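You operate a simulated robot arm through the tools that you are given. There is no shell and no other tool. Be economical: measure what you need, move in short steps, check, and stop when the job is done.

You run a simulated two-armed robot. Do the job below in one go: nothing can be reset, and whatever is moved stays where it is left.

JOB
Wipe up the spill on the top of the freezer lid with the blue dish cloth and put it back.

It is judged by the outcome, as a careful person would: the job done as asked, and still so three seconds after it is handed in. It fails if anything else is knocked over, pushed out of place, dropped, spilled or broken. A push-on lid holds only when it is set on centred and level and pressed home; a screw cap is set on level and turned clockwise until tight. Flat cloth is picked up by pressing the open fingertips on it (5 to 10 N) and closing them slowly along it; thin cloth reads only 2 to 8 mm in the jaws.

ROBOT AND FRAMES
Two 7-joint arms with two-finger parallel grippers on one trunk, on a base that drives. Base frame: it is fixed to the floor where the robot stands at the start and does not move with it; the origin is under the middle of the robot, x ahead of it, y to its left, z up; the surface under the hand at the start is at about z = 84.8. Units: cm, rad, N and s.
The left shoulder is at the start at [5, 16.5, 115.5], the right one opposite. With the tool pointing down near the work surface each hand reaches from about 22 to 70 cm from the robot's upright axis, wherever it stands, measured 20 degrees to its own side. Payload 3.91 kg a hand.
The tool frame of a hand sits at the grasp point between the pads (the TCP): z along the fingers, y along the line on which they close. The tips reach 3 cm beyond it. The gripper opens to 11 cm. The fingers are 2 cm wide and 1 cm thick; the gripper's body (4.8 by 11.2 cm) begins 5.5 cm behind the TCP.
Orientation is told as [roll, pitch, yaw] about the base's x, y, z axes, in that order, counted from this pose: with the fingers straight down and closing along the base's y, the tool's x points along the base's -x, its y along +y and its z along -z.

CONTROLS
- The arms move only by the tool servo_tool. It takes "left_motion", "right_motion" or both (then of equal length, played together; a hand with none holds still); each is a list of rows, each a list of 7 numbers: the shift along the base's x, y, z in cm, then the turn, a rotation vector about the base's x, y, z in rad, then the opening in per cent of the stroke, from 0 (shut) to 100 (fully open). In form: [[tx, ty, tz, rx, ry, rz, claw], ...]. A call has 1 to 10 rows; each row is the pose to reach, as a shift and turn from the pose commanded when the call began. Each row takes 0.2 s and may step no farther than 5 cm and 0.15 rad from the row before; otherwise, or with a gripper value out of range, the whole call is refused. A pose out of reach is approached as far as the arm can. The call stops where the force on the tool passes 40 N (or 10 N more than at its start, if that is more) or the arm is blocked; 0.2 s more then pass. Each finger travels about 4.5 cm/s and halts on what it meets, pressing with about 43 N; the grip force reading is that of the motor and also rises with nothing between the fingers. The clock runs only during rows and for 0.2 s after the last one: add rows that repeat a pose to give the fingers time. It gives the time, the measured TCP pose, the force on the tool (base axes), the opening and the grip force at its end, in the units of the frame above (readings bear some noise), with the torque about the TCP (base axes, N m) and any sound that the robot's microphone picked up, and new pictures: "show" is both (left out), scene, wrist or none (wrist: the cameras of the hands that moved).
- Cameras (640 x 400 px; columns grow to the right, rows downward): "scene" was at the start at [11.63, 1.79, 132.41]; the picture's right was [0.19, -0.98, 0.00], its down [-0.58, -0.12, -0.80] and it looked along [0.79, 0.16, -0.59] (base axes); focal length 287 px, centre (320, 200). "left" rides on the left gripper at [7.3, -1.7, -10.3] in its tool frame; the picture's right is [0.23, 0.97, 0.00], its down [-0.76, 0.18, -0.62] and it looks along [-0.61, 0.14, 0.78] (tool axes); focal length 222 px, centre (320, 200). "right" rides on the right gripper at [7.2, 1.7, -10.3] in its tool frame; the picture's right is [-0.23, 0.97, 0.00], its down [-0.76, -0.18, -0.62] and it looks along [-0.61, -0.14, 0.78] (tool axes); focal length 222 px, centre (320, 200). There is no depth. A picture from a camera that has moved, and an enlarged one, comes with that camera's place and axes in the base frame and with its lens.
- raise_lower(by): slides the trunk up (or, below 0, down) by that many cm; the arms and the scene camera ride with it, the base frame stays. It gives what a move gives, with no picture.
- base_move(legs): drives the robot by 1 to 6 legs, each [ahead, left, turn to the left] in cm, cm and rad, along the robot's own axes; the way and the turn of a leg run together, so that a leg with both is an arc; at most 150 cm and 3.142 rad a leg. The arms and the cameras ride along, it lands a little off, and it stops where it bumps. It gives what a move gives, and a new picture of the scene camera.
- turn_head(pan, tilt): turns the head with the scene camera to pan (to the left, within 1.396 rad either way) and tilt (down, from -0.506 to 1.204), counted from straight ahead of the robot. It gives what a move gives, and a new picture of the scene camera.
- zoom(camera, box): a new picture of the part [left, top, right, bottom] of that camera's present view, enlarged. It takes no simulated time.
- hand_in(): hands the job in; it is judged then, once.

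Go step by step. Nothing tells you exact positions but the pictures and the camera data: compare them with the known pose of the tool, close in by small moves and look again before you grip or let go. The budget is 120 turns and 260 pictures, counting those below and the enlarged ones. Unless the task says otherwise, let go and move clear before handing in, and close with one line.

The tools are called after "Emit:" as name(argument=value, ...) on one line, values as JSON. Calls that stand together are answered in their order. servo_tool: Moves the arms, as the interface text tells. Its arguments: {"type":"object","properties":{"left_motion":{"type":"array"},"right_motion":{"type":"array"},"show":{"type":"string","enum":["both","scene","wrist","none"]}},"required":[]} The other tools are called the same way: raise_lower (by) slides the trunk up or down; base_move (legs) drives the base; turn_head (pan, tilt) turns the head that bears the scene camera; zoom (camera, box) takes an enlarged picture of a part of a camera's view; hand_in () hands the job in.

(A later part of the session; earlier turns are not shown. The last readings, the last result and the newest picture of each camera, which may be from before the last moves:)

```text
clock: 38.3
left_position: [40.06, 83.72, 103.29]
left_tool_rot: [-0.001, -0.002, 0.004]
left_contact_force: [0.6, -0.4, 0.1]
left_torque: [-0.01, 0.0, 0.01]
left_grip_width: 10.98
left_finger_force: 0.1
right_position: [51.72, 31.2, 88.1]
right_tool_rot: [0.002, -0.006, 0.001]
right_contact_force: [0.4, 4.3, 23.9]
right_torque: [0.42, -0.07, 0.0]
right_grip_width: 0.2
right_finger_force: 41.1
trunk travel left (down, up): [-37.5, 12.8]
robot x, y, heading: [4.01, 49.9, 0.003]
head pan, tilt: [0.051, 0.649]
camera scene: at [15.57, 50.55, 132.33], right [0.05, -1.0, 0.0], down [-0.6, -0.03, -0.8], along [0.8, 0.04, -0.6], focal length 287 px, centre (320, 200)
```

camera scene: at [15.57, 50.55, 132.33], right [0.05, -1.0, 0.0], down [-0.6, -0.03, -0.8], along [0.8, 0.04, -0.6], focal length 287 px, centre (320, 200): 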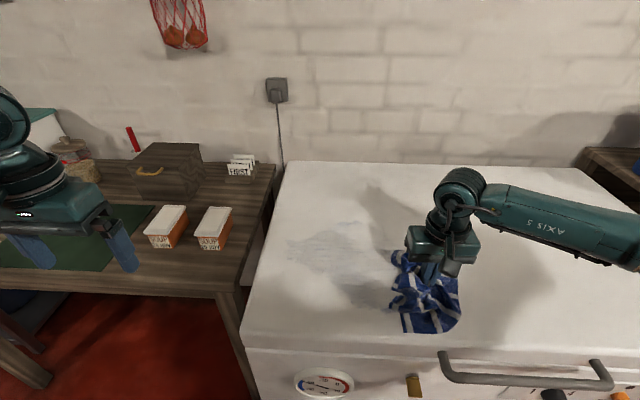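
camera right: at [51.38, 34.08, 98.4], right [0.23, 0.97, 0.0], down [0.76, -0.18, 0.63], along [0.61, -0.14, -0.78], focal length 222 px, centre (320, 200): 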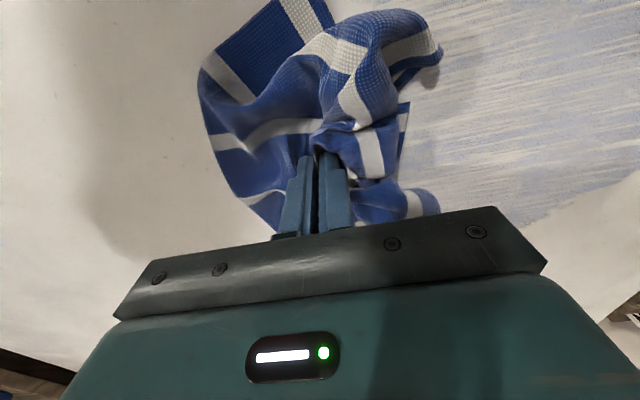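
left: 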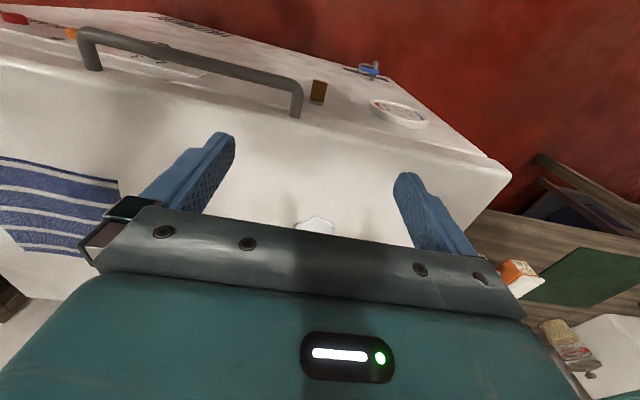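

The film is much fainter now. I'll make more passes over the middle and far bands.

Emit:
servo_tool(right_motion=[[1, 3, 0, 0, 0, 0, 0], [2, 6, 0, 0, 0, 0, 0], [3, 9, 0, 0, 0, 0, 0], [4, 12, 0, 0, 0, 0, 0], [5, 15, 0, 0, 0, 0, 0], [6, 18, 0, 0, 0, 0, 0], [7, 21, 0, 0, 0, 0, 0], [7, 24, 0, 0, 0, 0, 0], [7, 27, 0, 0, 0, 0, 0], [8, 29, 0, 0, 0, 0, 0]], show="none")

Emit:
servo_tool(right_motion=[[1, -2, 0, 0, 0, 0, 0], [2, -5, 0, 0, 0, 0, 0], [3, -8, 0, 0, 0, 0, 0], [4, -11, 0, 0, 0, 0, 0], [5, -14, 0, 0, 0, 0, 0], [6, -17, 0, 0, 0, 0, 0], [6, -20, 0, 0, 0, 0, 0], [6, -23, 0, 0, 0, 0, 0], [6, -26, 0, 0, 0, 0, 0]], show="scene")

Emit:
zoom(camera="scene", box=[250, 200, 450, 325])

```text
clock: 40.5
left_position: [40.13, 83.74, 103.24]
left_tool_rot: [0.0, -0.001, 0.003]
left_contact_force: [0.3, -0.2, -0.1]
left_torque: [-0.01, -0.02, 0.02]
left_grip_width: 11.01
left_finger_force: 0.1
right_position: [59.24, 60.28, 88.09]
right_tool_rot: [0.003, -0.002, 0.006]
right_contact_force: [-1.0, -1.7, 14.8]
right_torque: [0.16, -0.05, -0.02]
right_grip_width: 0.2
right_finger_force: 42.5
right hand out of reach, approached as far as the arm can: row 10
trunk travel left (down, up): [-37.5, 12.8]
robot x, y, heading: [4.24, 49.84, 0.003]
head pan, tilt: [0.051, 0.649]
```

```text
clock: 42.5
left_position: [40.23, 83.7, 103.29]
left_tool_rot: [-0.001, -0.001, 0.005]
left_contact_force: [0.3, 0.4, 0.5]
left_torque: [0.01, 0.03, 0.0]
left_grip_width: 10.99
left_finger_force: 0.0
right_position: [65.57, 34.02, 88.02]
right_tool_rot: [-0.001, -0.002, 0.002]
right_contact_force: [1.3, 1.7, 14.6]
right_torque: [0.19, -0.09, -0.01]
right_grip_width: 0.21
right_finger_force: 42.1
trunk travel left (down, up): [-37.5, 12.8]
robot x, y, heading: [3.8, 49.9, 0.003]
head pan, tilt: [0.051, 0.649]
camera scene: at [15.62, 50.46, 132.31], right [0.05, -1.0, 0.0], down [-0.6, -0.03, -0.8], along [0.8, 0.04, -0.6], focal length 287 px, centre (320, 200)
```

scene: 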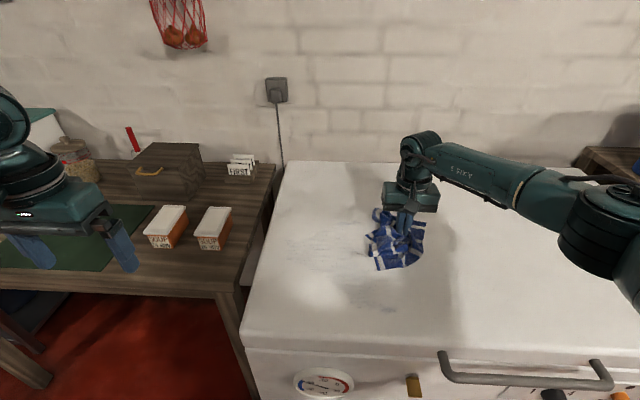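

```text
3.20 times, centred on (350, 262) of scene
camera zoom: at [15.62, 50.46, 132.31], right [0.05, -1.0, 0.0], down [-0.6, -0.03, -0.8], along [0.8, 0.04, -0.6], focal length 919 px, centre (224, 0)
```

zoom: 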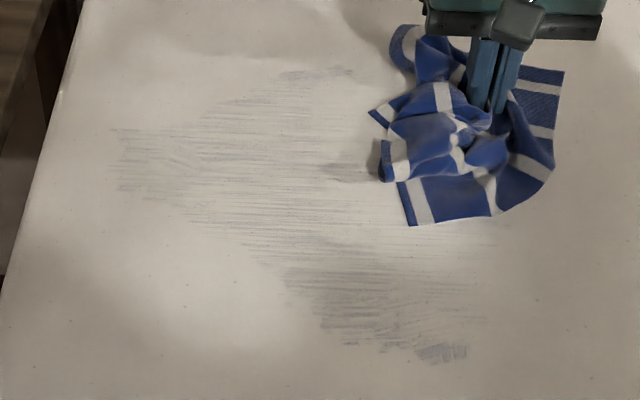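

Almost gone, with the most residue near x 45–53, y 37–50. I'll keep making passes there.

Emit:
servo_tool(right_motion=[[-4.5, -1, 0, 0, 0, 0, 0], [-9, -2, 0, 0, 0, 0, 0], [-13.5, -1, 0, 0, 0, 0, 0], [-18, 0, 0, 0, 0, 0, 0], [-20, 3, 0, 0, 0, 0, 0], [-20.5, 6, 0, 0, 0, 0, 0], [-20.5, 9, 0, 0, 0, 0, 0], [-20, 12, 0, 0, 0, 0, 0], [-19, 15, 0, 0, 0, 0, 0], [-17, 17, 0, 0, 0, 0, 0]], show="none")

Emit:
servo_tool(right_motion=[[0, -3, 0, 0, 0, 0, 0], [0, -6, 0, 0, 0, 0, 0], [0, -9, 0, 0, 0, 0, 0], [0, -12, 0, 0, 0, 0, 0], [0, -15, 0, 0, 0, 0, 0], [2, -16, 0, 0, 0, 0, 0], [3, -13, 0, 0, 0, 0, 0], [3.5, -10, 0, 0, 0, 0, 0], [4, -7, 0, 0, 0, 0, 0], [4, -4, 0, 0, 0, 0, 0]], show="none")

Emit:
servo_tool(right_motion=[[0, 3, 0, 0, 0, 0, 0], [1, 6, 0, 0, 0, 0, 0], [2, 9, 0, 0, 0, 0, 0], [4, 12, 0, 0, 0, 0, 0], [6, 12, 0, 0, 0, 0, 0], [7, 9, 0, 0, 0, 0, 0], [7, 6, 0, 0, 0, 0, 0], [7, 3, 0, 0, 0, 0, 0], [7, 0, 0, 0, 0, 0, 0], [7, -3, 0, 0, 0, 0, 0]], show="none")

Emit:
servo_tool(right_motion=[[0, -3, 0, 0, 0, 0, 0], [1, -6, 0, 0, 0, 0, 0], [2, -9, 0, 0, 0, 0, 0], [5, -11, 0, 0, 0, 0, 0], [7, -8, 0, 0, 0, 0, 0], [8, -5, 0, 0, 0, 0, 0], [8, -2, 0, 0, 0, 0, 0], [8, 1, 0, 0, 0, 0, 0], [5, -2, 0, 0, 0, 0, 0], [3, -5, 0, 0, 0, 0, 0]], show="scene")

Emit:
zoom(camera="scene", box=[250, 200, 450, 325])

```text
clock: 44.7
left_position: [40.14, 83.67, 103.24]
left_tool_rot: [0.0, -0.003, 0.002]
left_contact_force: [1.0, 0.6, 0.0]
left_torque: [-0.03, 0.01, -0.02]
left_grip_width: 11.0
left_finger_force: 0.1
right_position: [48.42, 51.17, 88.15]
right_tool_rot: [0.001, -0.002, 0.004]
right_contact_force: [-3.0, -0.9, 13.0]
right_torque: [0.06, 0.06, 0.05]
right_grip_width: 0.22
right_finger_force: 41.7
trunk travel left (down, up): [-37.5, 12.8]
robot x, y, heading: [3.6, 49.92, -0.005]
head pan, tilt: [0.051, 0.649]
```

```text
clock: 46.9
left_position: [40.22, 83.81, 103.33]
left_tool_rot: [-0.001, -0.002, 0.001]
left_contact_force: [1.1, 0.2, -0.1]
left_torque: [0.06, -0.05, 0.02]
left_grip_width: 11.01
left_finger_force: 0.1
right_position: [52.32, 47.24, 88.21]
right_tool_rot: [0.001, -0.001, 0.004]
right_contact_force: [-0.1, -2.0, 12.7]
right_torque: [0.11, -0.09, 0.02]
right_grip_width: 0.22
right_finger_force: 42.4
trunk travel left (down, up): [-37.5, 12.8]
robot x, y, heading: [3.95, 49.75, 0.005]
head pan, tilt: [0.051, 0.649]
```

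```text
clock: 49.1
left_position: [40.12, 83.64, 103.26]
left_tool_rot: [0.0, -0.002, 0.003]
left_contact_force: [-0.1, 0.1, 0.2]
left_torque: [-0.02, -0.01, -0.03]
left_grip_width: 11.02
left_finger_force: 0.2
right_position: [59.43, 44.06, 88.18]
right_tool_rot: [0.001, -0.003, 0.002]
right_contact_force: [-0.5, 2.3, 16.8]
right_torque: [0.31, -0.1, 0.01]
right_grip_width: 0.22
right_finger_force: 42.2
trunk travel left (down, up): [-37.5, 12.8]
robot x, y, heading: [3.95, 49.7, 0.005]
head pan, tilt: [0.051, 0.649]
```

```text
clock: 51.3
left_position: [40.08, 83.69, 103.39]
left_tool_rot: [0.0, -0.002, 0.003]
left_contact_force: [-0.6, 0.1, 0.4]
left_torque: [0.0, -0.03, 0.03]
left_grip_width: 11.01
left_finger_force: 0.0
right_position: [62.34, 39.04, 88.08]
right_tool_rot: [0.003, -0.005, 0.002]
right_contact_force: [2.3, 4.8, 19.1]
right_torque: [0.32, -0.17, -0.02]
right_grip_width: 0.21
right_finger_force: 42.5
right hand out of reach, approached as far as the arm can: row 8
trunk travel left (down, up): [-37.5, 12.8]
robot x, y, heading: [3.93, 49.7, 0.003]
head pan, tilt: [0.051, 0.649]
camera scene: at [15.61, 50.46, 132.32], right [0.05, -1.0, 0.0], down [-0.6, -0.03, -0.8], along [0.8, 0.04, -0.6], focal length 287 px, centre (320, 200)
```

scene: 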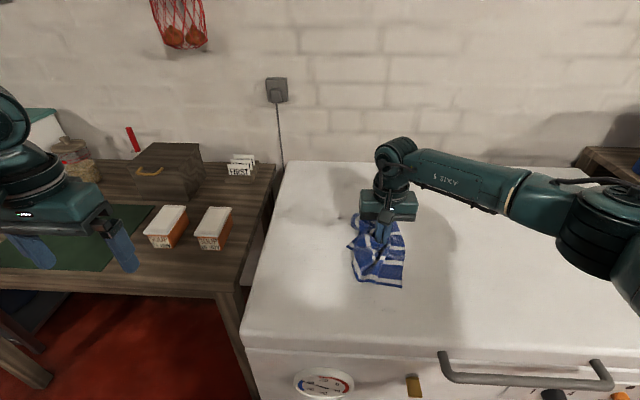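

```text
3.20 times, centred on (350, 262) of scene
camera zoom: at [15.61, 50.46, 132.32], right [0.05, -1.0, 0.0], down [-0.6, -0.03, -0.8], along [0.8, 0.04, -0.6], focal length 919 px, centre (224, 0)
```

zoom: 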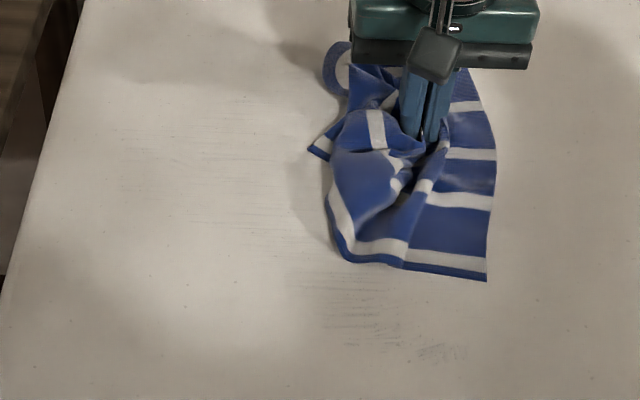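

Only faint traces remain. I'll make one more round over the near, left and far parts.

Emit:
servo_tool(right_motion=[[-4.5, 0, 0, 0, 0, 0, 0], [-9, 0, 0, 0, 0, 0, 0], [-13.5, -1, 0, 0, 0, 0, 0], [-17.5, -2, 0, 0, 0, 0, 0], [-17.5, 1, 0, 0, 0, 0, 0], [-17, 4, 0, 0, 0, 0, 0], [-16.5, 7, 0, 0, 0, 0, 0], [-16, 10, 0, 0, 0, 0, 0], [-14, 11, 0, 0, 0, 0, 0], [-13, 8, 0, 0, 0, 0, 0]], show="none")

Emit:
servo_tool(right_motion=[[-1, -3, 0, 0, 0, 0, 0], [-2, -6, 0, 0, 0, 0, 0], [-3, -9, 0, 0, 0, 0, 0], [-1, -11, 0, 0, 0, 0, 0], [1, -8, 0, 0, 0, 0, 0], [1, -5, 0, 0, 0, 0, 0], [1, -2, 0, 0, 0, 0, 0], [1, 1, 0, 0, 0, 0, 0], [2, 4, 0, 0, 0, 0, 0], [4, 7, 0, 0, 0, 0, 0]], show="none")

Emit:
servo_tool(right_motion=[[2, 3, 0, 0, 0, 0, 0], [4, 5, 0, 0, 0, 0, 0], [6, 6, 0, 0, 0, 0, 0], [7, 3, 0, 0, 0, 0, 0], [8, 0, 0, 0, 0, 0, 0], [8, -3, 0, 0, 0, 0, 0], [8, -6, 0, 0, 0, 0, 0], [7, -9, 0, 0, 0, 0, 0], [6, -12, 0, 0, 0, 0, 0], [5, -15, 0, 0, 0, 0, 0]], show="none")

Emit:
servo_tool(right_motion=[[3, -2, 0, 0, 0, 0, 0], [6, -2, 0, 0, 0, 0, 0], [8, 0, 0, 0, 0, 0, 0], [8, -3, 1, 0, 0, 0, 0], [6, -6, 5, 0, 0, 0, 0], [4, -9, 9, 0, 0, 0, 0], [2, -12, 12, 0, 0, 0, 0], [0, -15, 15, 0, 0, 0, 0], [0, -15, 15, 0, 0, 0, 0]], show="scene")

Emit:
zoom(camera="scene", box=[250, 200, 450, 325])

```text
clock: 53.5
left_position: [40.03, 83.72, 103.48]
left_tool_rot: [0.0, -0.001, 0.004]
left_contact_force: [-0.5, -0.6, 0.2]
left_torque: [-0.02, -0.01, -0.04]
left_grip_width: 10.98
left_finger_force: 0.0
right_position: [49.37, 47.27, 88.11]
right_tool_rot: [0.009, -0.007, 0.002]
right_contact_force: [-0.1, 7.0, 28.4]
right_torque: [0.48, -0.07, 0.03]
right_grip_width: 0.21
right_finger_force: 42.5
trunk travel left (down, up): [-37.5, 12.8]
robot x, y, heading: [4.24, 49.89, -0.0]
head pan, tilt: [0.051, 0.649]
```

```text
clock: 55.7
left_position: [40.05, 83.68, 103.23]
left_tool_rot: [0.0, -0.002, 0.004]
left_contact_force: [-0.1, 1.1, -0.6]
left_torque: [0.02, 0.03, 0.02]
left_grip_width: 11.01
left_finger_force: 0.0
right_position: [53.28, 54.08, 88.05]
right_tool_rot: [0.002, 0.001, 0.003]
right_contact_force: [-3.0, -1.7, 13.5]
right_torque: [0.08, 0.04, -0.01]
right_grip_width: 0.2
right_finger_force: 41.8
trunk travel left (down, up): [-37.5, 12.8]
robot x, y, heading: [4.15, 49.88, 0.006]
head pan, tilt: [0.051, 0.649]
```

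```text
clock: 57.9
left_position: [40.25, 83.69, 103.24]
left_tool_rot: [0.0, -0.002, 0.003]
left_contact_force: [0.1, -1.2, -0.5]
left_torque: [0.01, 0.01, 0.0]
left_grip_width: 11.0
left_finger_force: 0.0
right_position: [58.26, 38.85, 88.16]
right_tool_rot: [-0.001, 0.0, 0.003]
right_contact_force: [0.7, 0.3, 5.7]
right_torque: [0.1, -0.05, -0.01]
right_grip_width: 0.21
right_finger_force: 42.5
trunk travel left (down, up): [-37.5, 12.8]
robot x, y, heading: [3.81, 50.04, 0.004]
head pan, tilt: [0.051, 0.649]
```

```text
refused: row 5 steps farther than a row can; nothing moved
```

```text
3.20 times, centred on (350, 262) of scene
camera zoom: at [15.7, 50.41, 132.3], right [0.05, -1.0, 0.0], down [-0.6, -0.03, -0.8], along [0.8, 0.04, -0.6], focal length 919 px, centre (224, 0)
```

zoom: 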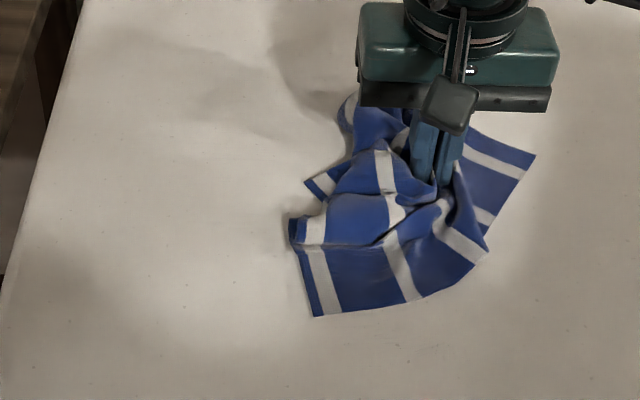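

Everything visible is clean. I'll lift the cloth and check underneath.

Emit:
servo_tool(right_motion=[[2, 0, -0.1, 0, 0, 0, 0], [5, 0, -0.1, 0, 0, 0, 0], [7, -1, 0, 0, 0, 0, 0], [6, -3, 3, 0, 0, 0, 0], [5, -5, 6.5, 0, 0, 0, 0], [3, -7, 10, 0, 0, 0, 0], [1, -9, 13, 0, 0, 0, 0], [0, -11, 16, 0, 0, 0, 0], [0, -13, 18, 0, 0, 0, 0], [0, -15, 20, 0, 0, 0, 0]], show="scene")

Emit:
zoom(camera="scene", box=[250, 200, 450, 325])

```text
clock: 60.1
left_position: [40.24, 83.66, 103.22]
left_tool_rot: [0.0, 0.0, 0.004]
left_contact_force: [1.3, 0.3, 1.0]
left_torque: [-0.01, -0.05, -0.02]
left_grip_width: 11.01
left_finger_force: 0.0
right_position: [58.52, 23.8, 108.07]
right_tool_rot: [0.002, 0.001, 0.001]
right_contact_force: [0.0, 0.8, -0.1]
right_torque: [-0.01, -0.04, 0.0]
right_grip_width: 0.22
right_finger_force: 41.6
trunk travel left (down, up): [-37.5, 12.8]
robot x, y, heading: [4.29, 49.8, 0.001]
head pan, tilt: [0.051, 0.649]
camera scene: at [15.74, 50.43, 132.3], right [0.05, -1.0, 0.0], down [-0.6, -0.03, -0.8], along [0.8, 0.04, -0.6], focal length 287 px, centre (320, 200)
```

scene: 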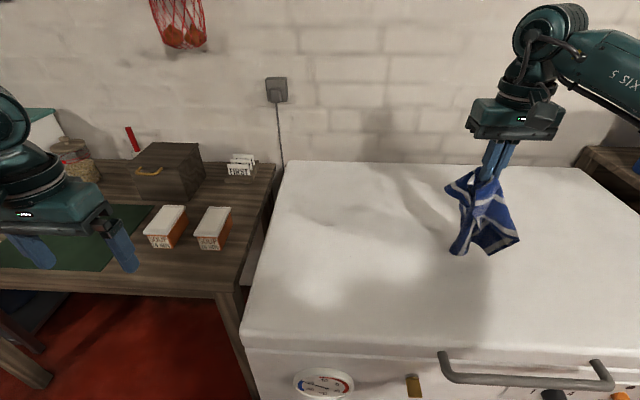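

```text
3.20 times, centred on (350, 262) of scene
camera zoom: at [15.74, 50.43, 132.3], right [0.05, -1.0, 0.0], down [-0.6, -0.03, -0.8], along [0.8, 0.04, -0.6], focal length 919 px, centre (224, 0)
```

zoom: 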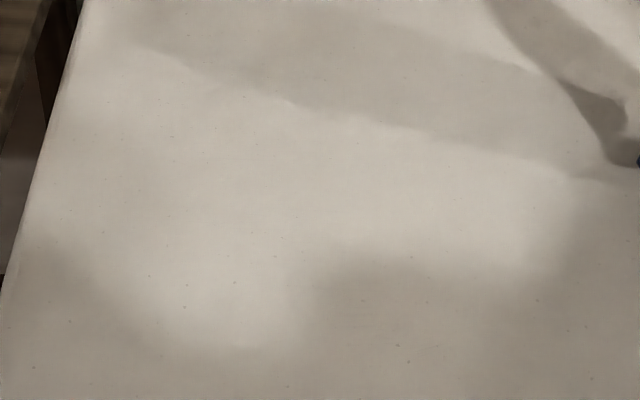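

The lid is clean. I'll drive back to the right so the hand can lay the cloth in its original place, and raise the trunk a bit for reach.

Emit:
base_move(legs=[[0, -39, 0]])

Emit:
raise_lower(by=6)

```text
clock: 64.1
left_position: [40.28, 44.97, 103.37]
left_tool_rot: [0.002, 0.0, 0.009]
left_contact_force: [0.1, -0.7, 0.1]
left_torque: [0.0, -0.02, -0.02]
left_grip_width: 11.03
left_finger_force: 0.1
right_position: [58.91, -14.74, 108.11]
right_tool_rot: [0.002, 0.0, 0.006]
right_contact_force: [0.2, -0.1, -0.4]
right_torque: [-0.02, -0.01, 0.03]
right_grip_width: 0.2
right_finger_force: 41.9
trunk travel left (down, up): [-37.5, 12.8]
robot x, y, heading: [4.33, 11.25, 0.003]
head pan, tilt: [0.051, 0.649]
camera scene: at [15.92, 11.61, 132.3], right [0.06, -1.0, 0.0], down [-0.6, -0.03, -0.8], along [0.8, 0.05, -0.6], focal length 287 px, centre (320, 200)
```

scene: 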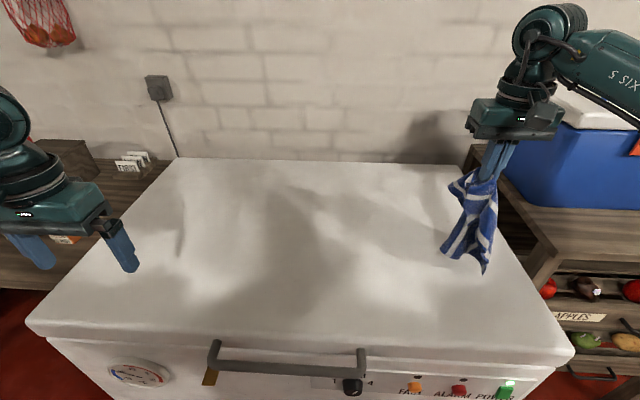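

```text
clock: 65.1
left_position: [40.15, 45.03, 109.32]
left_tool_rot: [0.001, -0.001, 0.009]
left_contact_force: [-0.2, 0.4, -0.8]
left_torque: [0.01, 0.01, 0.02]
left_grip_width: 11.02
left_finger_force: 0.1
right_position: [58.86, -14.78, 113.99]
right_tool_rot: [0.001, 0.001, 0.007]
right_contact_force: [-1.0, 0.5, -0.1]
right_torque: [-0.03, 0.01, -0.01]
right_grip_width: 0.19
right_finger_force: 41.8
trunk travel left (down, up): [-43.5, 6.8]
robot x, y, heading: [4.03, 10.93, 0.001]
head pan, tilt: [0.051, 0.649]
```

Next I'll move out to x ≈ 67, y ≈ −17, and lower until the hanging end nearly touches.

Emit:
servo_tool(right_motion=[[3, -1, 0, 0, 0, 0, 0], [6, -2, -1, 0, 0, 0, 0], [8.2, -2.5, -3, 0, 0, 0, 0], [8.2, -2.5, -5, 0, 0, 0, 0], [8.2, -2.5, -7, 0, 0, 0, 0], [8.2, -2.5, -7, 0, 0, 0, 0]])

```text
clock: 66.5
left_position: [40.25, 44.84, 109.24]
left_tool_rot: [0.002, 0.0, 0.009]
left_contact_force: [-0.3, 0.2, -0.1]
left_torque: [0.0, 0.02, -0.02]
left_grip_width: 11.01
left_finger_force: 0.0
right_position: [67.01, -17.1, 107.05]
right_tool_rot: [0.002, -0.002, 0.007]
right_contact_force: [-0.3, 0.1, -0.4]
right_torque: [0.0, -0.01, -0.01]
right_grip_width: 0.18
right_finger_force: 42.3
trunk travel left (down, up): [-43.5, 6.8]
robot x, y, heading: [4.4, 10.84, 0.007]
head pan, tilt: [0.051, 0.649]
camera scene: at [15.91, 11.64, 138.3], right [0.06, -1.0, 0.0], down [-0.6, -0.03, -0.8], along [0.8, 0.05, -0.6], focal length 287 px, centre (320, 200)
camera right: at [59.71, -15.35, 117.32], right [0.22, 0.98, 0.0], down [0.76, -0.17, 0.62], along [0.61, -0.14, -0.78], focal length 222 px, centre (320, 200)
```

scene: 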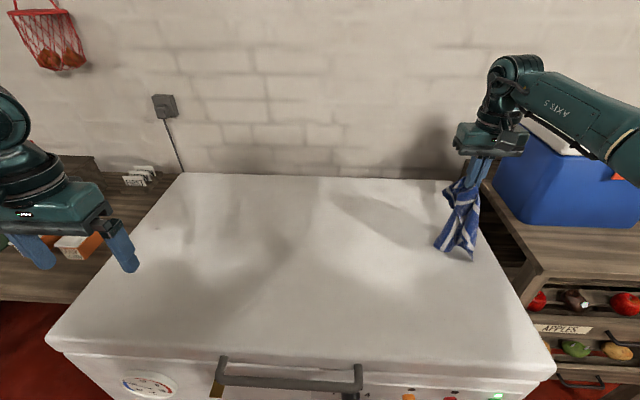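
right: 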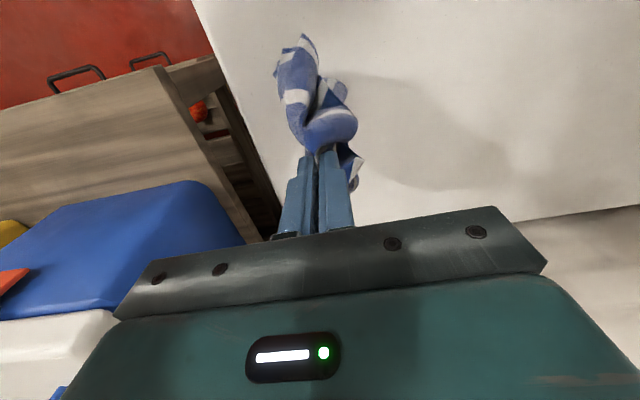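

Now I'll lay it down, lowering while drawing left so the cloth spreads to the right.

Emit:
servo_tool(right_motion=[[0, 0, -2, 0, 0, 0, 0], [0, 0.5, -4, 0, 0, 0, 0], [0, 2, -6, 0, 0, 0, 0], [0, 4, -8, 0, 0, 0, 0], [0, 6, -10, 0, 0, 0, 0], [0, 8.5, -12, 0, 0, 0, 0], [0, 11, -14, 0, 0, 0, 0], [0, 14, -15.5, 0, 0, 0, 0], [0, 16.5, -17, 0, 0, 0, 0], [0, 18, -17.5, 0, 0, 0, 0]])

```text
clock: 68.7
left_position: [40.12, 45.06, 109.21]
left_tool_rot: [0.001, 0.001, 0.008]
left_contact_force: [-0.3, 0.3, -0.2]
left_torque: [0.0, 0.01, 0.01]
left_grip_width: 11.01
left_finger_force: 0.0
right_position: [67.06, 0.67, 89.41]
right_tool_rot: [-0.001, 0.0, 0.007]
right_contact_force: [0.3, -0.3, -0.1]
right_torque: [0.01, -0.02, -0.05]
right_grip_width: 0.22
right_finger_force: 42.3
trunk travel left (down, up): [-43.5, 6.8]
robot x, y, heading: [4.3, 10.81, 0.007]
head pan, tilt: [0.051, 0.649]
camera scene: at [15.92, 11.66, 138.3], right [0.06, -1.0, 0.0], down [-0.6, -0.03, -0.8], along [0.8, 0.05, -0.6], focal length 287 px, centre (320, 200)
camera right: at [59.84, 2.54, 99.74], right [0.22, 0.98, 0.0], down [0.76, -0.17, 0.62], along [0.61, -0.14, -0.78], focal length 222 px, centre (320, 200)
```

scene: 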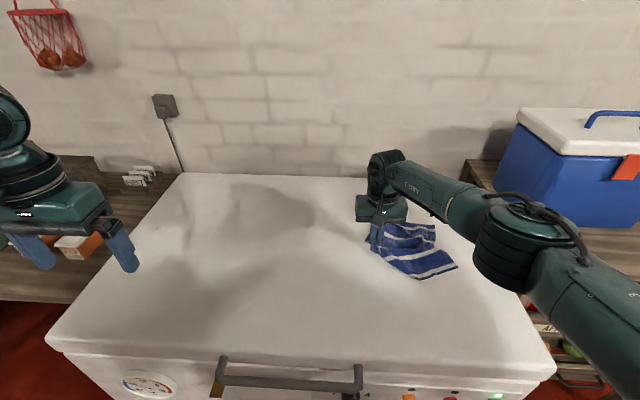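
right: 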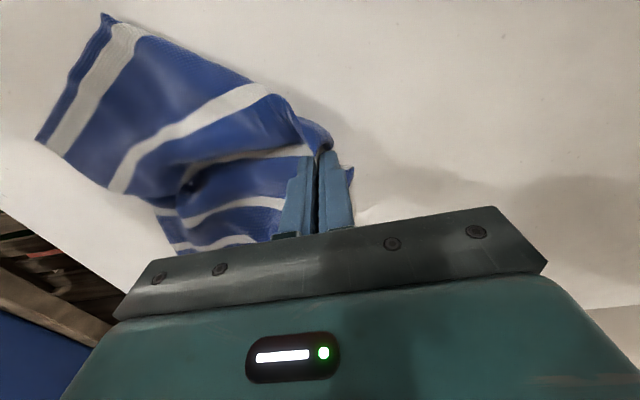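

It has laid out reasonably well. I'll lower to touch, release slowly, and lift straight up to inspect.

Emit:
servo_tool(right_motion=[[0, 1, -0.5, 0, 0, 0, 0], [0, 1.5, -1.1, 0, 0, 0, 0], [0, 1.5, -1.1, 0, 0, 0, 6], [0, 1.5, -1.1, 0, 0, 0, 14], [0, 1.5, -0.6, 0, 0, 0, 20], [0, 1.5, 0.5, 0, 0, 0, 20], [0, 1.5, 3, 0, 0, 0, 20], [-1, 3, 6, 0, 0, 0, 20], [-3, 6, 9, 0, 0, 0, 20], [-5, 9, 11, 0, 0, 0, 20]])

```text
clock: 70.9
left_position: [40.22, 44.97, 109.15]
left_tool_rot: [-0.001, -0.001, 0.009]
left_contact_force: [-0.9, -0.4, 0.0]
left_torque: [0.02, -0.02, -0.01]
left_grip_width: 10.96
left_finger_force: 0.0
right_position: [61.78, 10.04, 100.78]
right_tool_rot: [-0.001, 0.001, 0.006]
right_contact_force: [-0.1, 0.7, -0.4]
right_torque: [0.0, -0.04, -0.02]
right_grip_width: 2.2
right_finger_force: 0.1
trunk travel left (down, up): [-43.5, 6.8]
robot x, y, heading: [4.35, 10.87, 0.003]
head pan, tilt: [0.051, 0.649]
camera scene: at [15.89, 11.68, 138.3], right [0.06, -1.0, 0.0], down [-0.6, -0.03, -0.8], along [0.8, 0.05, -0.6], focal length 287 px, centre (320, 200)
camera right: at [54.61, 11.8, 111.06], right [0.22, 0.98, 0.0], down [0.76, -0.17, 0.62], along [0.61, -0.14, -0.78], focal length 222 px, centre (320, 200)
```

scene: 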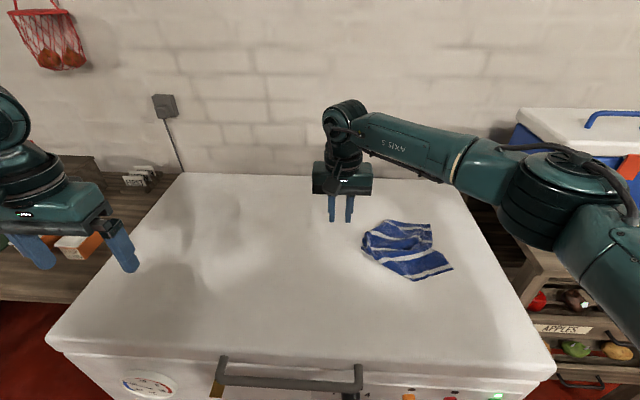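
right: 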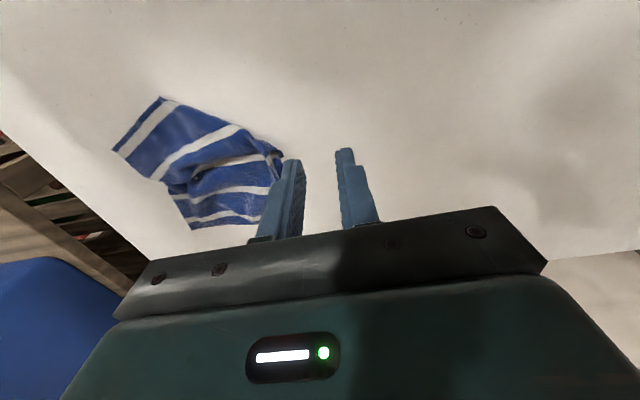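

Emit:
zoom(camera="scene", box=[326, 200, 486, 300])

```text
4.00 times, centred on (406, 250) of scene
camera zoom: at [15.89, 11.68, 138.3], right [0.06, -1.0, 0.0], down [-0.6, -0.03, -0.8], along [0.8, 0.05, -0.6], focal length 1148 px, centre (-24, 0)
```

zoom: 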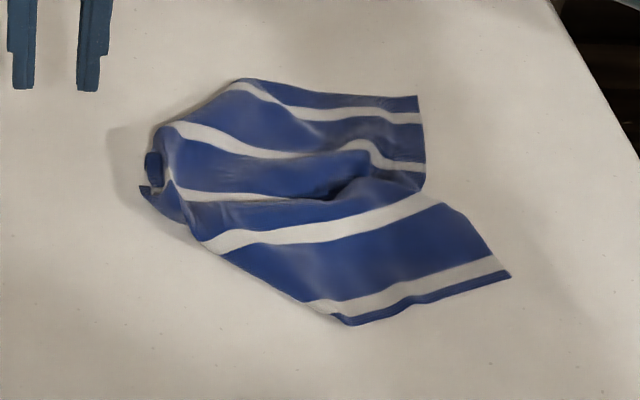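

The cloth is back within its original footprint but somewhat crumpled on its left side. I'll take a closer look to see how to smooth it.

Emit:
servo_tool(right_motion=[[-3, -2, 0, 0, 0, 0, 10], [-6, -5, 0, 0, 0, 0, 0], [-8, -8, 0, 0, 0, 0, 0], [-10, -11, 0, 0, 0, 0, 0], [-11, -13, 0, 0, 0, 0, 0]], show="wrist")

Emit:
zoom(camera="right", box=[200, 40, 440, 190])

```text
clock: 72.1
left_position: [40.22, 44.86, 109.19]
left_tool_rot: [0.0, 0.001, 0.009]
left_contact_force: [0.8, 1.2, -0.9]
left_torque: [0.0, 0.03, 0.0]
left_grip_width: 10.99
left_finger_force: 0.0
right_position: [50.91, -3.23, 100.74]
right_tool_rot: [0.002, -0.002, 0.005]
right_contact_force: [0.1, -0.6, -1.0]
right_torque: [-0.03, 0.01, -0.01]
right_grip_width: 0.02
right_finger_force: 37.9
trunk travel left (down, up): [-43.5, 6.8]
robot x, y, heading: [4.32, 10.83, 0.011]
head pan, tilt: [0.051, 0.649]
camera right: at [43.65, -1.47, 111.0], right [0.22, 0.98, 0.0], down [0.76, -0.17, 0.62], along [0.61, -0.14, -0.78], focal length 222 px, centre (320, 200)
```

right: 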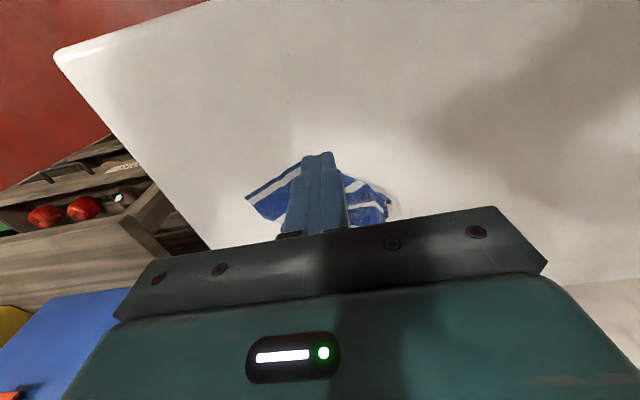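

```text
2.67 times, centred on (320, 115) of right
camera zoom: at [43.65, -1.47, 111.0], right [0.22, 0.98, 0.0], down [0.76, -0.17, 0.62], along [0.61, -0.14, -0.78], focal length 592 px, centre (320, 427)
```

zoom: 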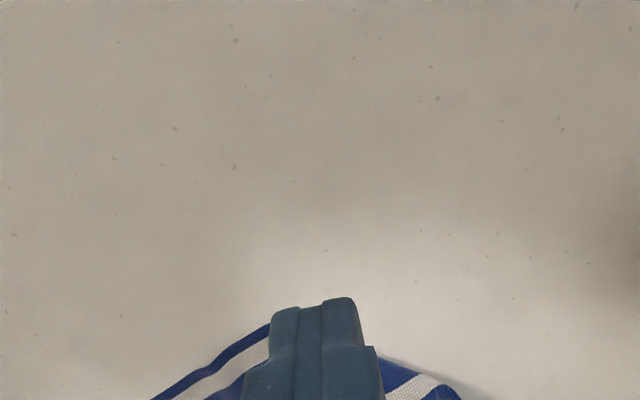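

I'll smooth the near-left part by pressing with closed fingertips at about [63.5, −1.5] and sliding outward.

Emit:
servo_tool(right_motion=[[4, 0.5, 0, 0, 0, 0, 0], [8, 1, -2, 0, 0, 0, 0], [11, 1.5, -5, 0, 0, 0, 0], [12.6, 1.7, -8, 0, 0, 0, 0], [12.6, 1.7, -10.5, 0, 0, 0, 0], [12.6, 1.7, -11.8, 0, 0, 0, 0], [12.6, 1.7, -12.4, 0, 0, 0, 0], [12.6, 1.7, -12.4, 0, 0, 0, 0]])

```text
clock: 73.9
left_position: [40.2, 44.9, 109.21]
left_tool_rot: [-0.001, -0.002, 0.009]
left_contact_force: [0.5, 0.1, -0.1]
left_torque: [0.0, 0.02, -0.02]
left_grip_width: 10.99
left_finger_force: 0.1
right_position: [63.47, -1.6, 88.12]
right_tool_rot: [-0.001, 0.0, 0.006]
right_contact_force: [0.0, 0.8, 0.7]
right_torque: [0.01, -0.02, 0.0]
right_grip_width: 0.0
right_finger_force: 37.0
trunk travel left (down, up): [-43.5, 6.8]
robot x, y, heading: [3.84, 11.01, 0.004]
head pan, tilt: [0.051, 0.649]
camera scene: at [15.91, 11.63, 138.3], right [0.06, -1.0, 0.0], down [-0.6, -0.03, -0.8], along [0.8, 0.05, -0.6], focal length 287 px, centre (320, 200)
camera right: at [56.3, 0.27, 98.45], right [0.22, 0.98, 0.0], down [0.76, -0.17, 0.62], along [0.61, -0.14, -0.78], focal length 222 px, centre (320, 200)
```

scene: 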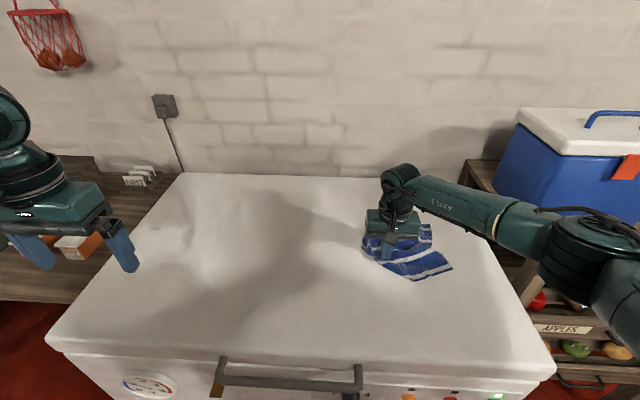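
right: 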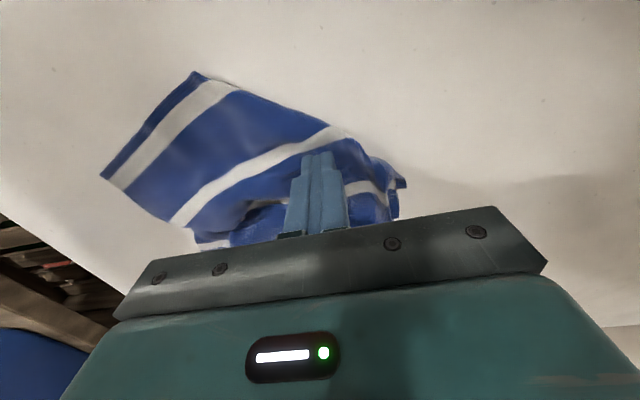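

The near-left half is folded under. Friction won't undo that, so I'll pinch near the middle of the near edge, lift it, let the corner fall free, and lay it back.

Emit:
servo_tool(right_motion=[[0, 0, 2, 0, 0, 0, 0], [-1, -2, 3, 0, 0, 0, 10], [-2.5, -4.5, 3, 0, 0, 0, 25], [-3.4, -5.8, 3, 0, 0, 0, 36], [-3.4, -5.8, 1, 0, 0, 0, 36], [-3.4, -5.8, 0.5, 0, 0, 0, 36], [-3.4, -5.8, 0.5, 0, 0, 0, 36]])

```text
clock: 75.5
left_position: [40.25, 45.03, 109.31]
left_tool_rot: [-0.001, 0.001, 0.008]
left_contact_force: [0.1, -0.1, -0.4]
left_torque: [0.0, 0.01, 0.01]
left_grip_width: 11.01
left_finger_force: 0.1
right_position: [60.13, -7.38, 88.66]
right_tool_rot: [0.003, 0.001, 0.007]
right_contact_force: [0.3, -1.0, -0.1]
right_torque: [-0.05, -0.03, 0.01]
right_grip_width: 3.96
right_finger_force: 0.1
trunk travel left (down, up): [-43.5, 6.8]
robot x, y, heading: [4.08, 10.79, 0.013]
head pan, tilt: [0.051, 0.649]
camera scene: at [15.93, 11.63, 138.3], right [0.06, -1.0, 0.0], down [-0.6, -0.03, -0.8], along [0.8, 0.05, -0.6], focal length 287 px, centre (320, 200)
camera right: at [52.92, -5.63, 99.01], right [0.22, 0.98, 0.0], down [0.76, -0.17, 0.62], along [0.61, -0.14, -0.78], focal length 222 px, centre (320, 200)
```

scene: 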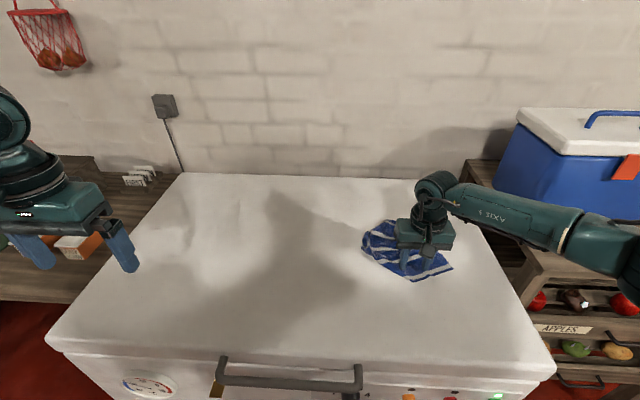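
right: 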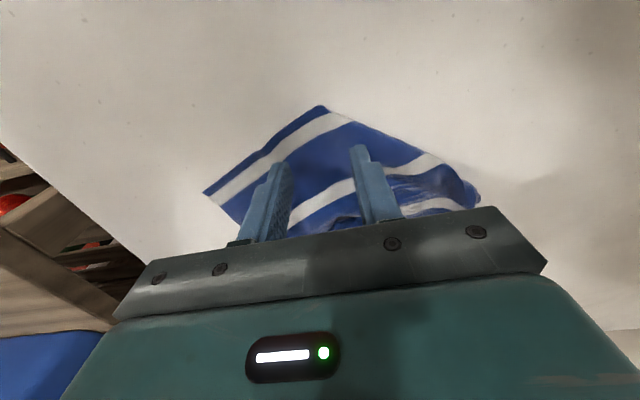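

Emit:
servo_tool(right_motion=[[-1, 0, -0.4, 0, 0, 0, 36], [-1, 0, -0.8, 0, 0, 0, 36], [-1, 0, -0.9, 0, 0, 0, 32], [-1, 0, -0.9, 0, 0, 0, 26], [-1, 0, -0.9, 0, 0, 0, 20], [-1, 0, -0.9, 0, 0, 0, 14], [-1, 0, -0.9, 0, 0, 0, 8], [-1, 0, -0.9, 0, 0, 0, 2], [-1, 0, -0.9, 0, 0, 0, 0], [-1, 0, -0.9, 0, 0, 0, 0]], show="none")

Emit:
servo_tool(right_motion=[[0, 0, 1.5, 0, 0, 0, 0], [0, 0.5, 4, 0, 0, 0, 0], [0, 1, 7, 0, 0, 0, 0], [0, 1.5, 10, 0, 0, 0, 0], [0, 2, 12, 0, 0, 0, 0], [0, 2, 12, 0, 0, 0, 0], [0, 2, 12, 0, 0, 0, 0]])

```text
clock: 77.7
left_position: [40.08, 44.94, 109.34]
left_tool_rot: [0.001, -0.003, 0.008]
left_contact_force: [-0.8, -0.4, -0.4]
left_torque: [-0.01, -0.01, 0.02]
left_grip_width: 10.99
left_finger_force: 0.1
right_position: [59.13, -7.34, 87.93]
right_tool_rot: [0.0, -0.005, 0.006]
right_contact_force: [2.2, -2.1, 21.7]
right_torque: [0.01, -0.03, 0.0]
right_grip_width: 0.22
right_finger_force: 42.1
trunk travel left (down, up): [-43.5, 6.8]
robot x, y, heading: [4.12, 11.07, 0.009]
head pan, tilt: [0.051, 0.649]
```

```text
clock: 79.3
left_position: [40.23, 45.04, 109.34]
left_tool_rot: [0.0, 0.001, 0.01]
left_contact_force: [0.1, 0.5, 0.1]
left_torque: [-0.04, 0.0, 0.01]
left_grip_width: 11.0
left_finger_force: 0.1
right_position: [59.34, -5.28, 99.64]
right_tool_rot: [0.001, 0.001, 0.008]
right_contact_force: [0.5, 0.9, -0.1]
right_torque: [-0.01, 0.04, 0.0]
right_grip_width: 0.16
right_finger_force: 41.9
trunk travel left (down, up): [-43.5, 6.8]
robot x, y, heading: [4.13, 11.24, 0.009]
head pan, tilt: [0.051, 0.649]
camera scene: at [15.92, 11.64, 138.3], right [0.06, -1.0, 0.0], down [-0.6, -0.03, -0.8], along [0.8, 0.05, -0.6], focal length 287 px, centre (320, 200)
camera right: at [52.01, -3.61, 109.96], right [0.22, 0.98, 0.0], down [0.76, -0.17, 0.62], along [0.61, -0.14, -0.78], focal length 222 px, centre (320, 200)
```

scene: 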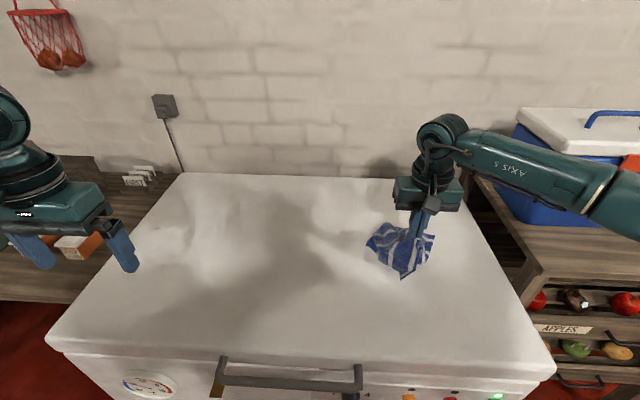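
right: 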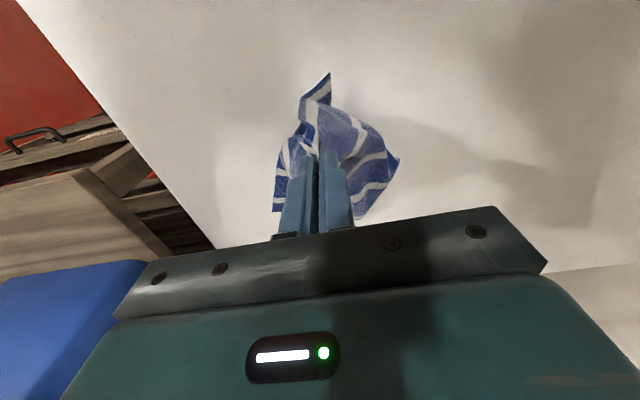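

The fold came up. Now I'll lay it back while drawing toward the robot.

Emit:
servo_tool(right_motion=[[-0.5, 0, -2, 0, 0, 0, 0], [-1, 0, -4, 0, 0, 0, 0], [-1.5, 0, -6, 0, 0, 0, 0], [-2, 0, -8, 0, 0, 0, 0], [-2.8, 0, -10, 0, 0, 0, 0], [-3.3, 0, -11.2, 0, 0, 0, 0], [-3.3, 0, -11.2, 0, 0, 0, 0]])

```text
clock: 80.9
left_position: [40.2, 45.01, 109.26]
left_tool_rot: [-0.001, 0.0, 0.01]
left_contact_force: [0.1, 0.0, 0.5]
left_torque: [0.02, 0.02, -0.01]
left_grip_width: 10.99
left_finger_force: 0.0
right_position: [55.74, -5.41, 88.48]
right_tool_rot: [0.002, -0.001, 0.007]
right_contact_force: [-0.6, 0.4, 0.1]
right_torque: [0.04, 0.01, 0.04]
right_grip_width: 0.17
right_finger_force: 41.8
trunk travel left (down, up): [-43.5, 6.8]
robot x, y, heading: [4.38, 10.9, 0.009]
head pan, tilt: [0.051, 0.649]
camera scene: at [15.92, 11.63, 138.3], right [0.06, -1.0, 0.0], down [-0.6, -0.03, -0.8], along [0.8, 0.05, -0.6], focal length 287 px, centre (320, 200)
camera right: at [48.52, -3.6, 98.75], right [0.22, 0.98, 0.0], down [0.76, -0.17, 0.62], along [0.61, -0.14, -0.78], focal length 222 px, centre (320, 200)
```

scene: 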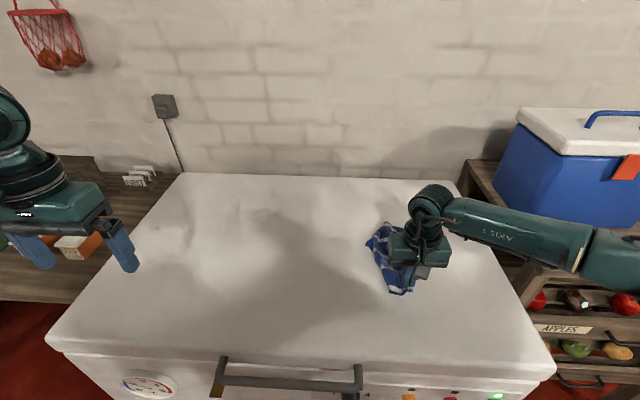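
right: 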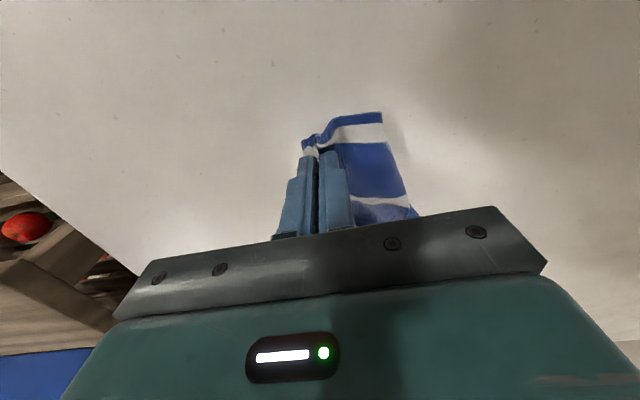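

Emit:
servo_tool(right_motion=[[0, 0, -0.2, 0, 0, 0, 8], [0, 0, -0.2, 0, 0, 0, 16], [0, 0, 1, 0, 0, 0, 18], [0, 0, 4, 0, 0, 0, 18], [-2, 0, 8, 0, 0, 0, 18], [-5, -2, 11, 0, 0, 0, 18], [-9, -4, 12, 0, 0, 0, 18], [-13, -5, 13, 0, 0, 0, 18]], show="scene")

Emit:
zoom(camera="scene", box=[326, 200, 486, 300])

```text
clock: 82.7
left_position: [40.12, 44.96, 109.36]
left_tool_rot: [-0.001, -0.001, 0.008]
left_contact_force: [0.1, -0.2, 0.0]
left_torque: [0.02, 0.0, -0.01]
left_grip_width: 11.0
left_finger_force: 0.0
right_position: [42.73, -10.36, 101.54]
right_tool_rot: [-0.001, -0.002, 0.007]
right_contact_force: [0.2, 0.7, 0.5]
right_torque: [0.01, -0.05, 0.02]
right_grip_width: 1.98
right_finger_force: 0.0
trunk travel left (down, up): [-43.5, 6.8]
robot x, y, heading: [4.13, 11.18, 0.005]
head pan, tilt: [0.051, 0.649]
camera scene: at [15.86, 11.62, 138.31], right [0.06, -1.0, 0.0], down [-0.6, -0.03, -0.8], along [0.8, 0.05, -0.6], focal length 287 px, centre (320, 200)
```

scene: 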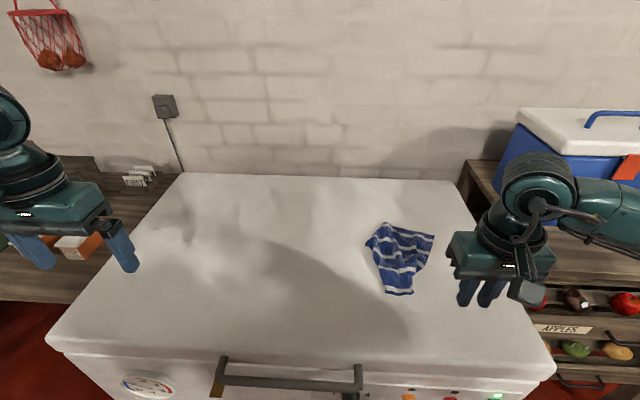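

```text
4.00 times, centred on (406, 250) of scene
camera zoom: at [15.86, 11.62, 138.31], right [0.06, -1.0, 0.0], down [-0.6, -0.03, -0.8], along [0.8, 0.05, -0.6], focal length 1148 px, centre (-24, 0)
```

zoom: 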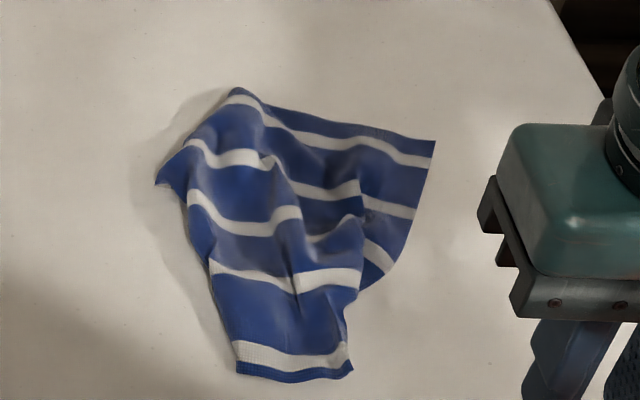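

The near-left corner is out and the cloth is flatter, but the near-right part is now tucked under. I'll do the same there: pinch, lift, and lay to the right.

Emit:
servo_tool(right_motion=[[4, 1.5, 0, 0, 0, 0, 25], [8, 3, -2, 0, 0, 0, 34], [12, 4.5, -4, 0, 0, 0, 34], [14.8, 5.2, -7, 0, 0, 0, 34], [14.8, 5.2, -10, 0, 0, 0, 34], [14.8, 5.2, -12, 0, 0, 0, 34], [14.8, 5.2, -12.5, 0, 0, 0, 34]])

```text
clock: 84.3
left_position: [40.23, 45.08, 109.34]
left_tool_rot: [-0.001, 0.001, 0.007]
left_contact_force: [-0.5, 0.3, -0.6]
left_torque: [0.01, -0.01, -0.01]
left_grip_width: 11.0
left_finger_force: 0.0
right_position: [57.78, -5.09, 89.07]
right_tool_rot: [-0.001, 0.0, 0.008]
right_contact_force: [-0.4, -0.2, -0.8]
right_torque: [-0.01, 0.0, 0.06]
right_grip_width: 3.73
right_finger_force: 0.1
trunk travel left (down, up): [-43.5, 6.8]
robot x, y, heading: [4.51, 11.03, 0.008]
head pan, tilt: [0.051, 0.649]
camera scene: at [15.92, 11.63, 138.3], right [0.06, -1.0, 0.0], down [-0.6, -0.03, -0.8], along [0.8, 0.05, -0.6], focal length 287 px, centre (320, 200)
camera right: at [50.49, -3.33, 99.38], right [0.22, 0.98, 0.0], down [0.76, -0.17, 0.62], along [0.61, -0.14, -0.78], focal length 222 px, centre (320, 200)
```

scene: 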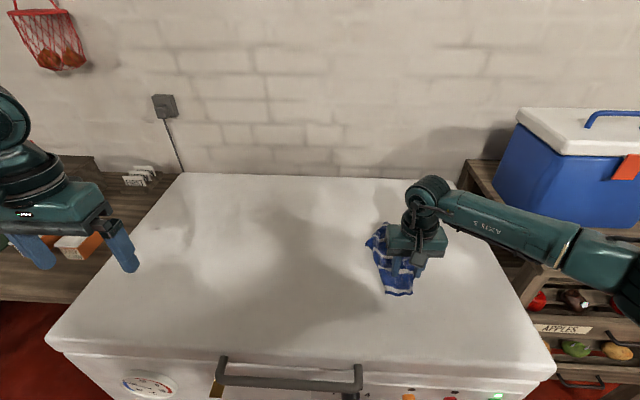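
right: 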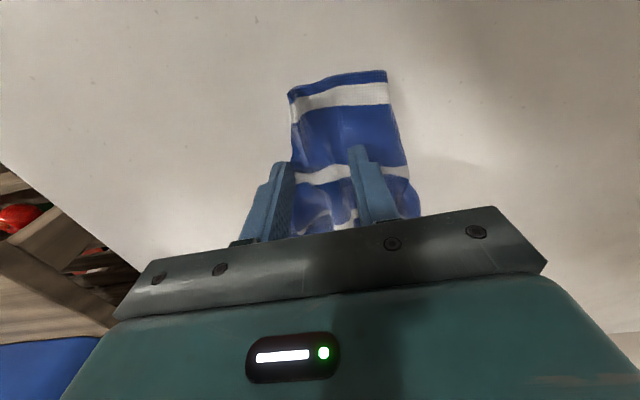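

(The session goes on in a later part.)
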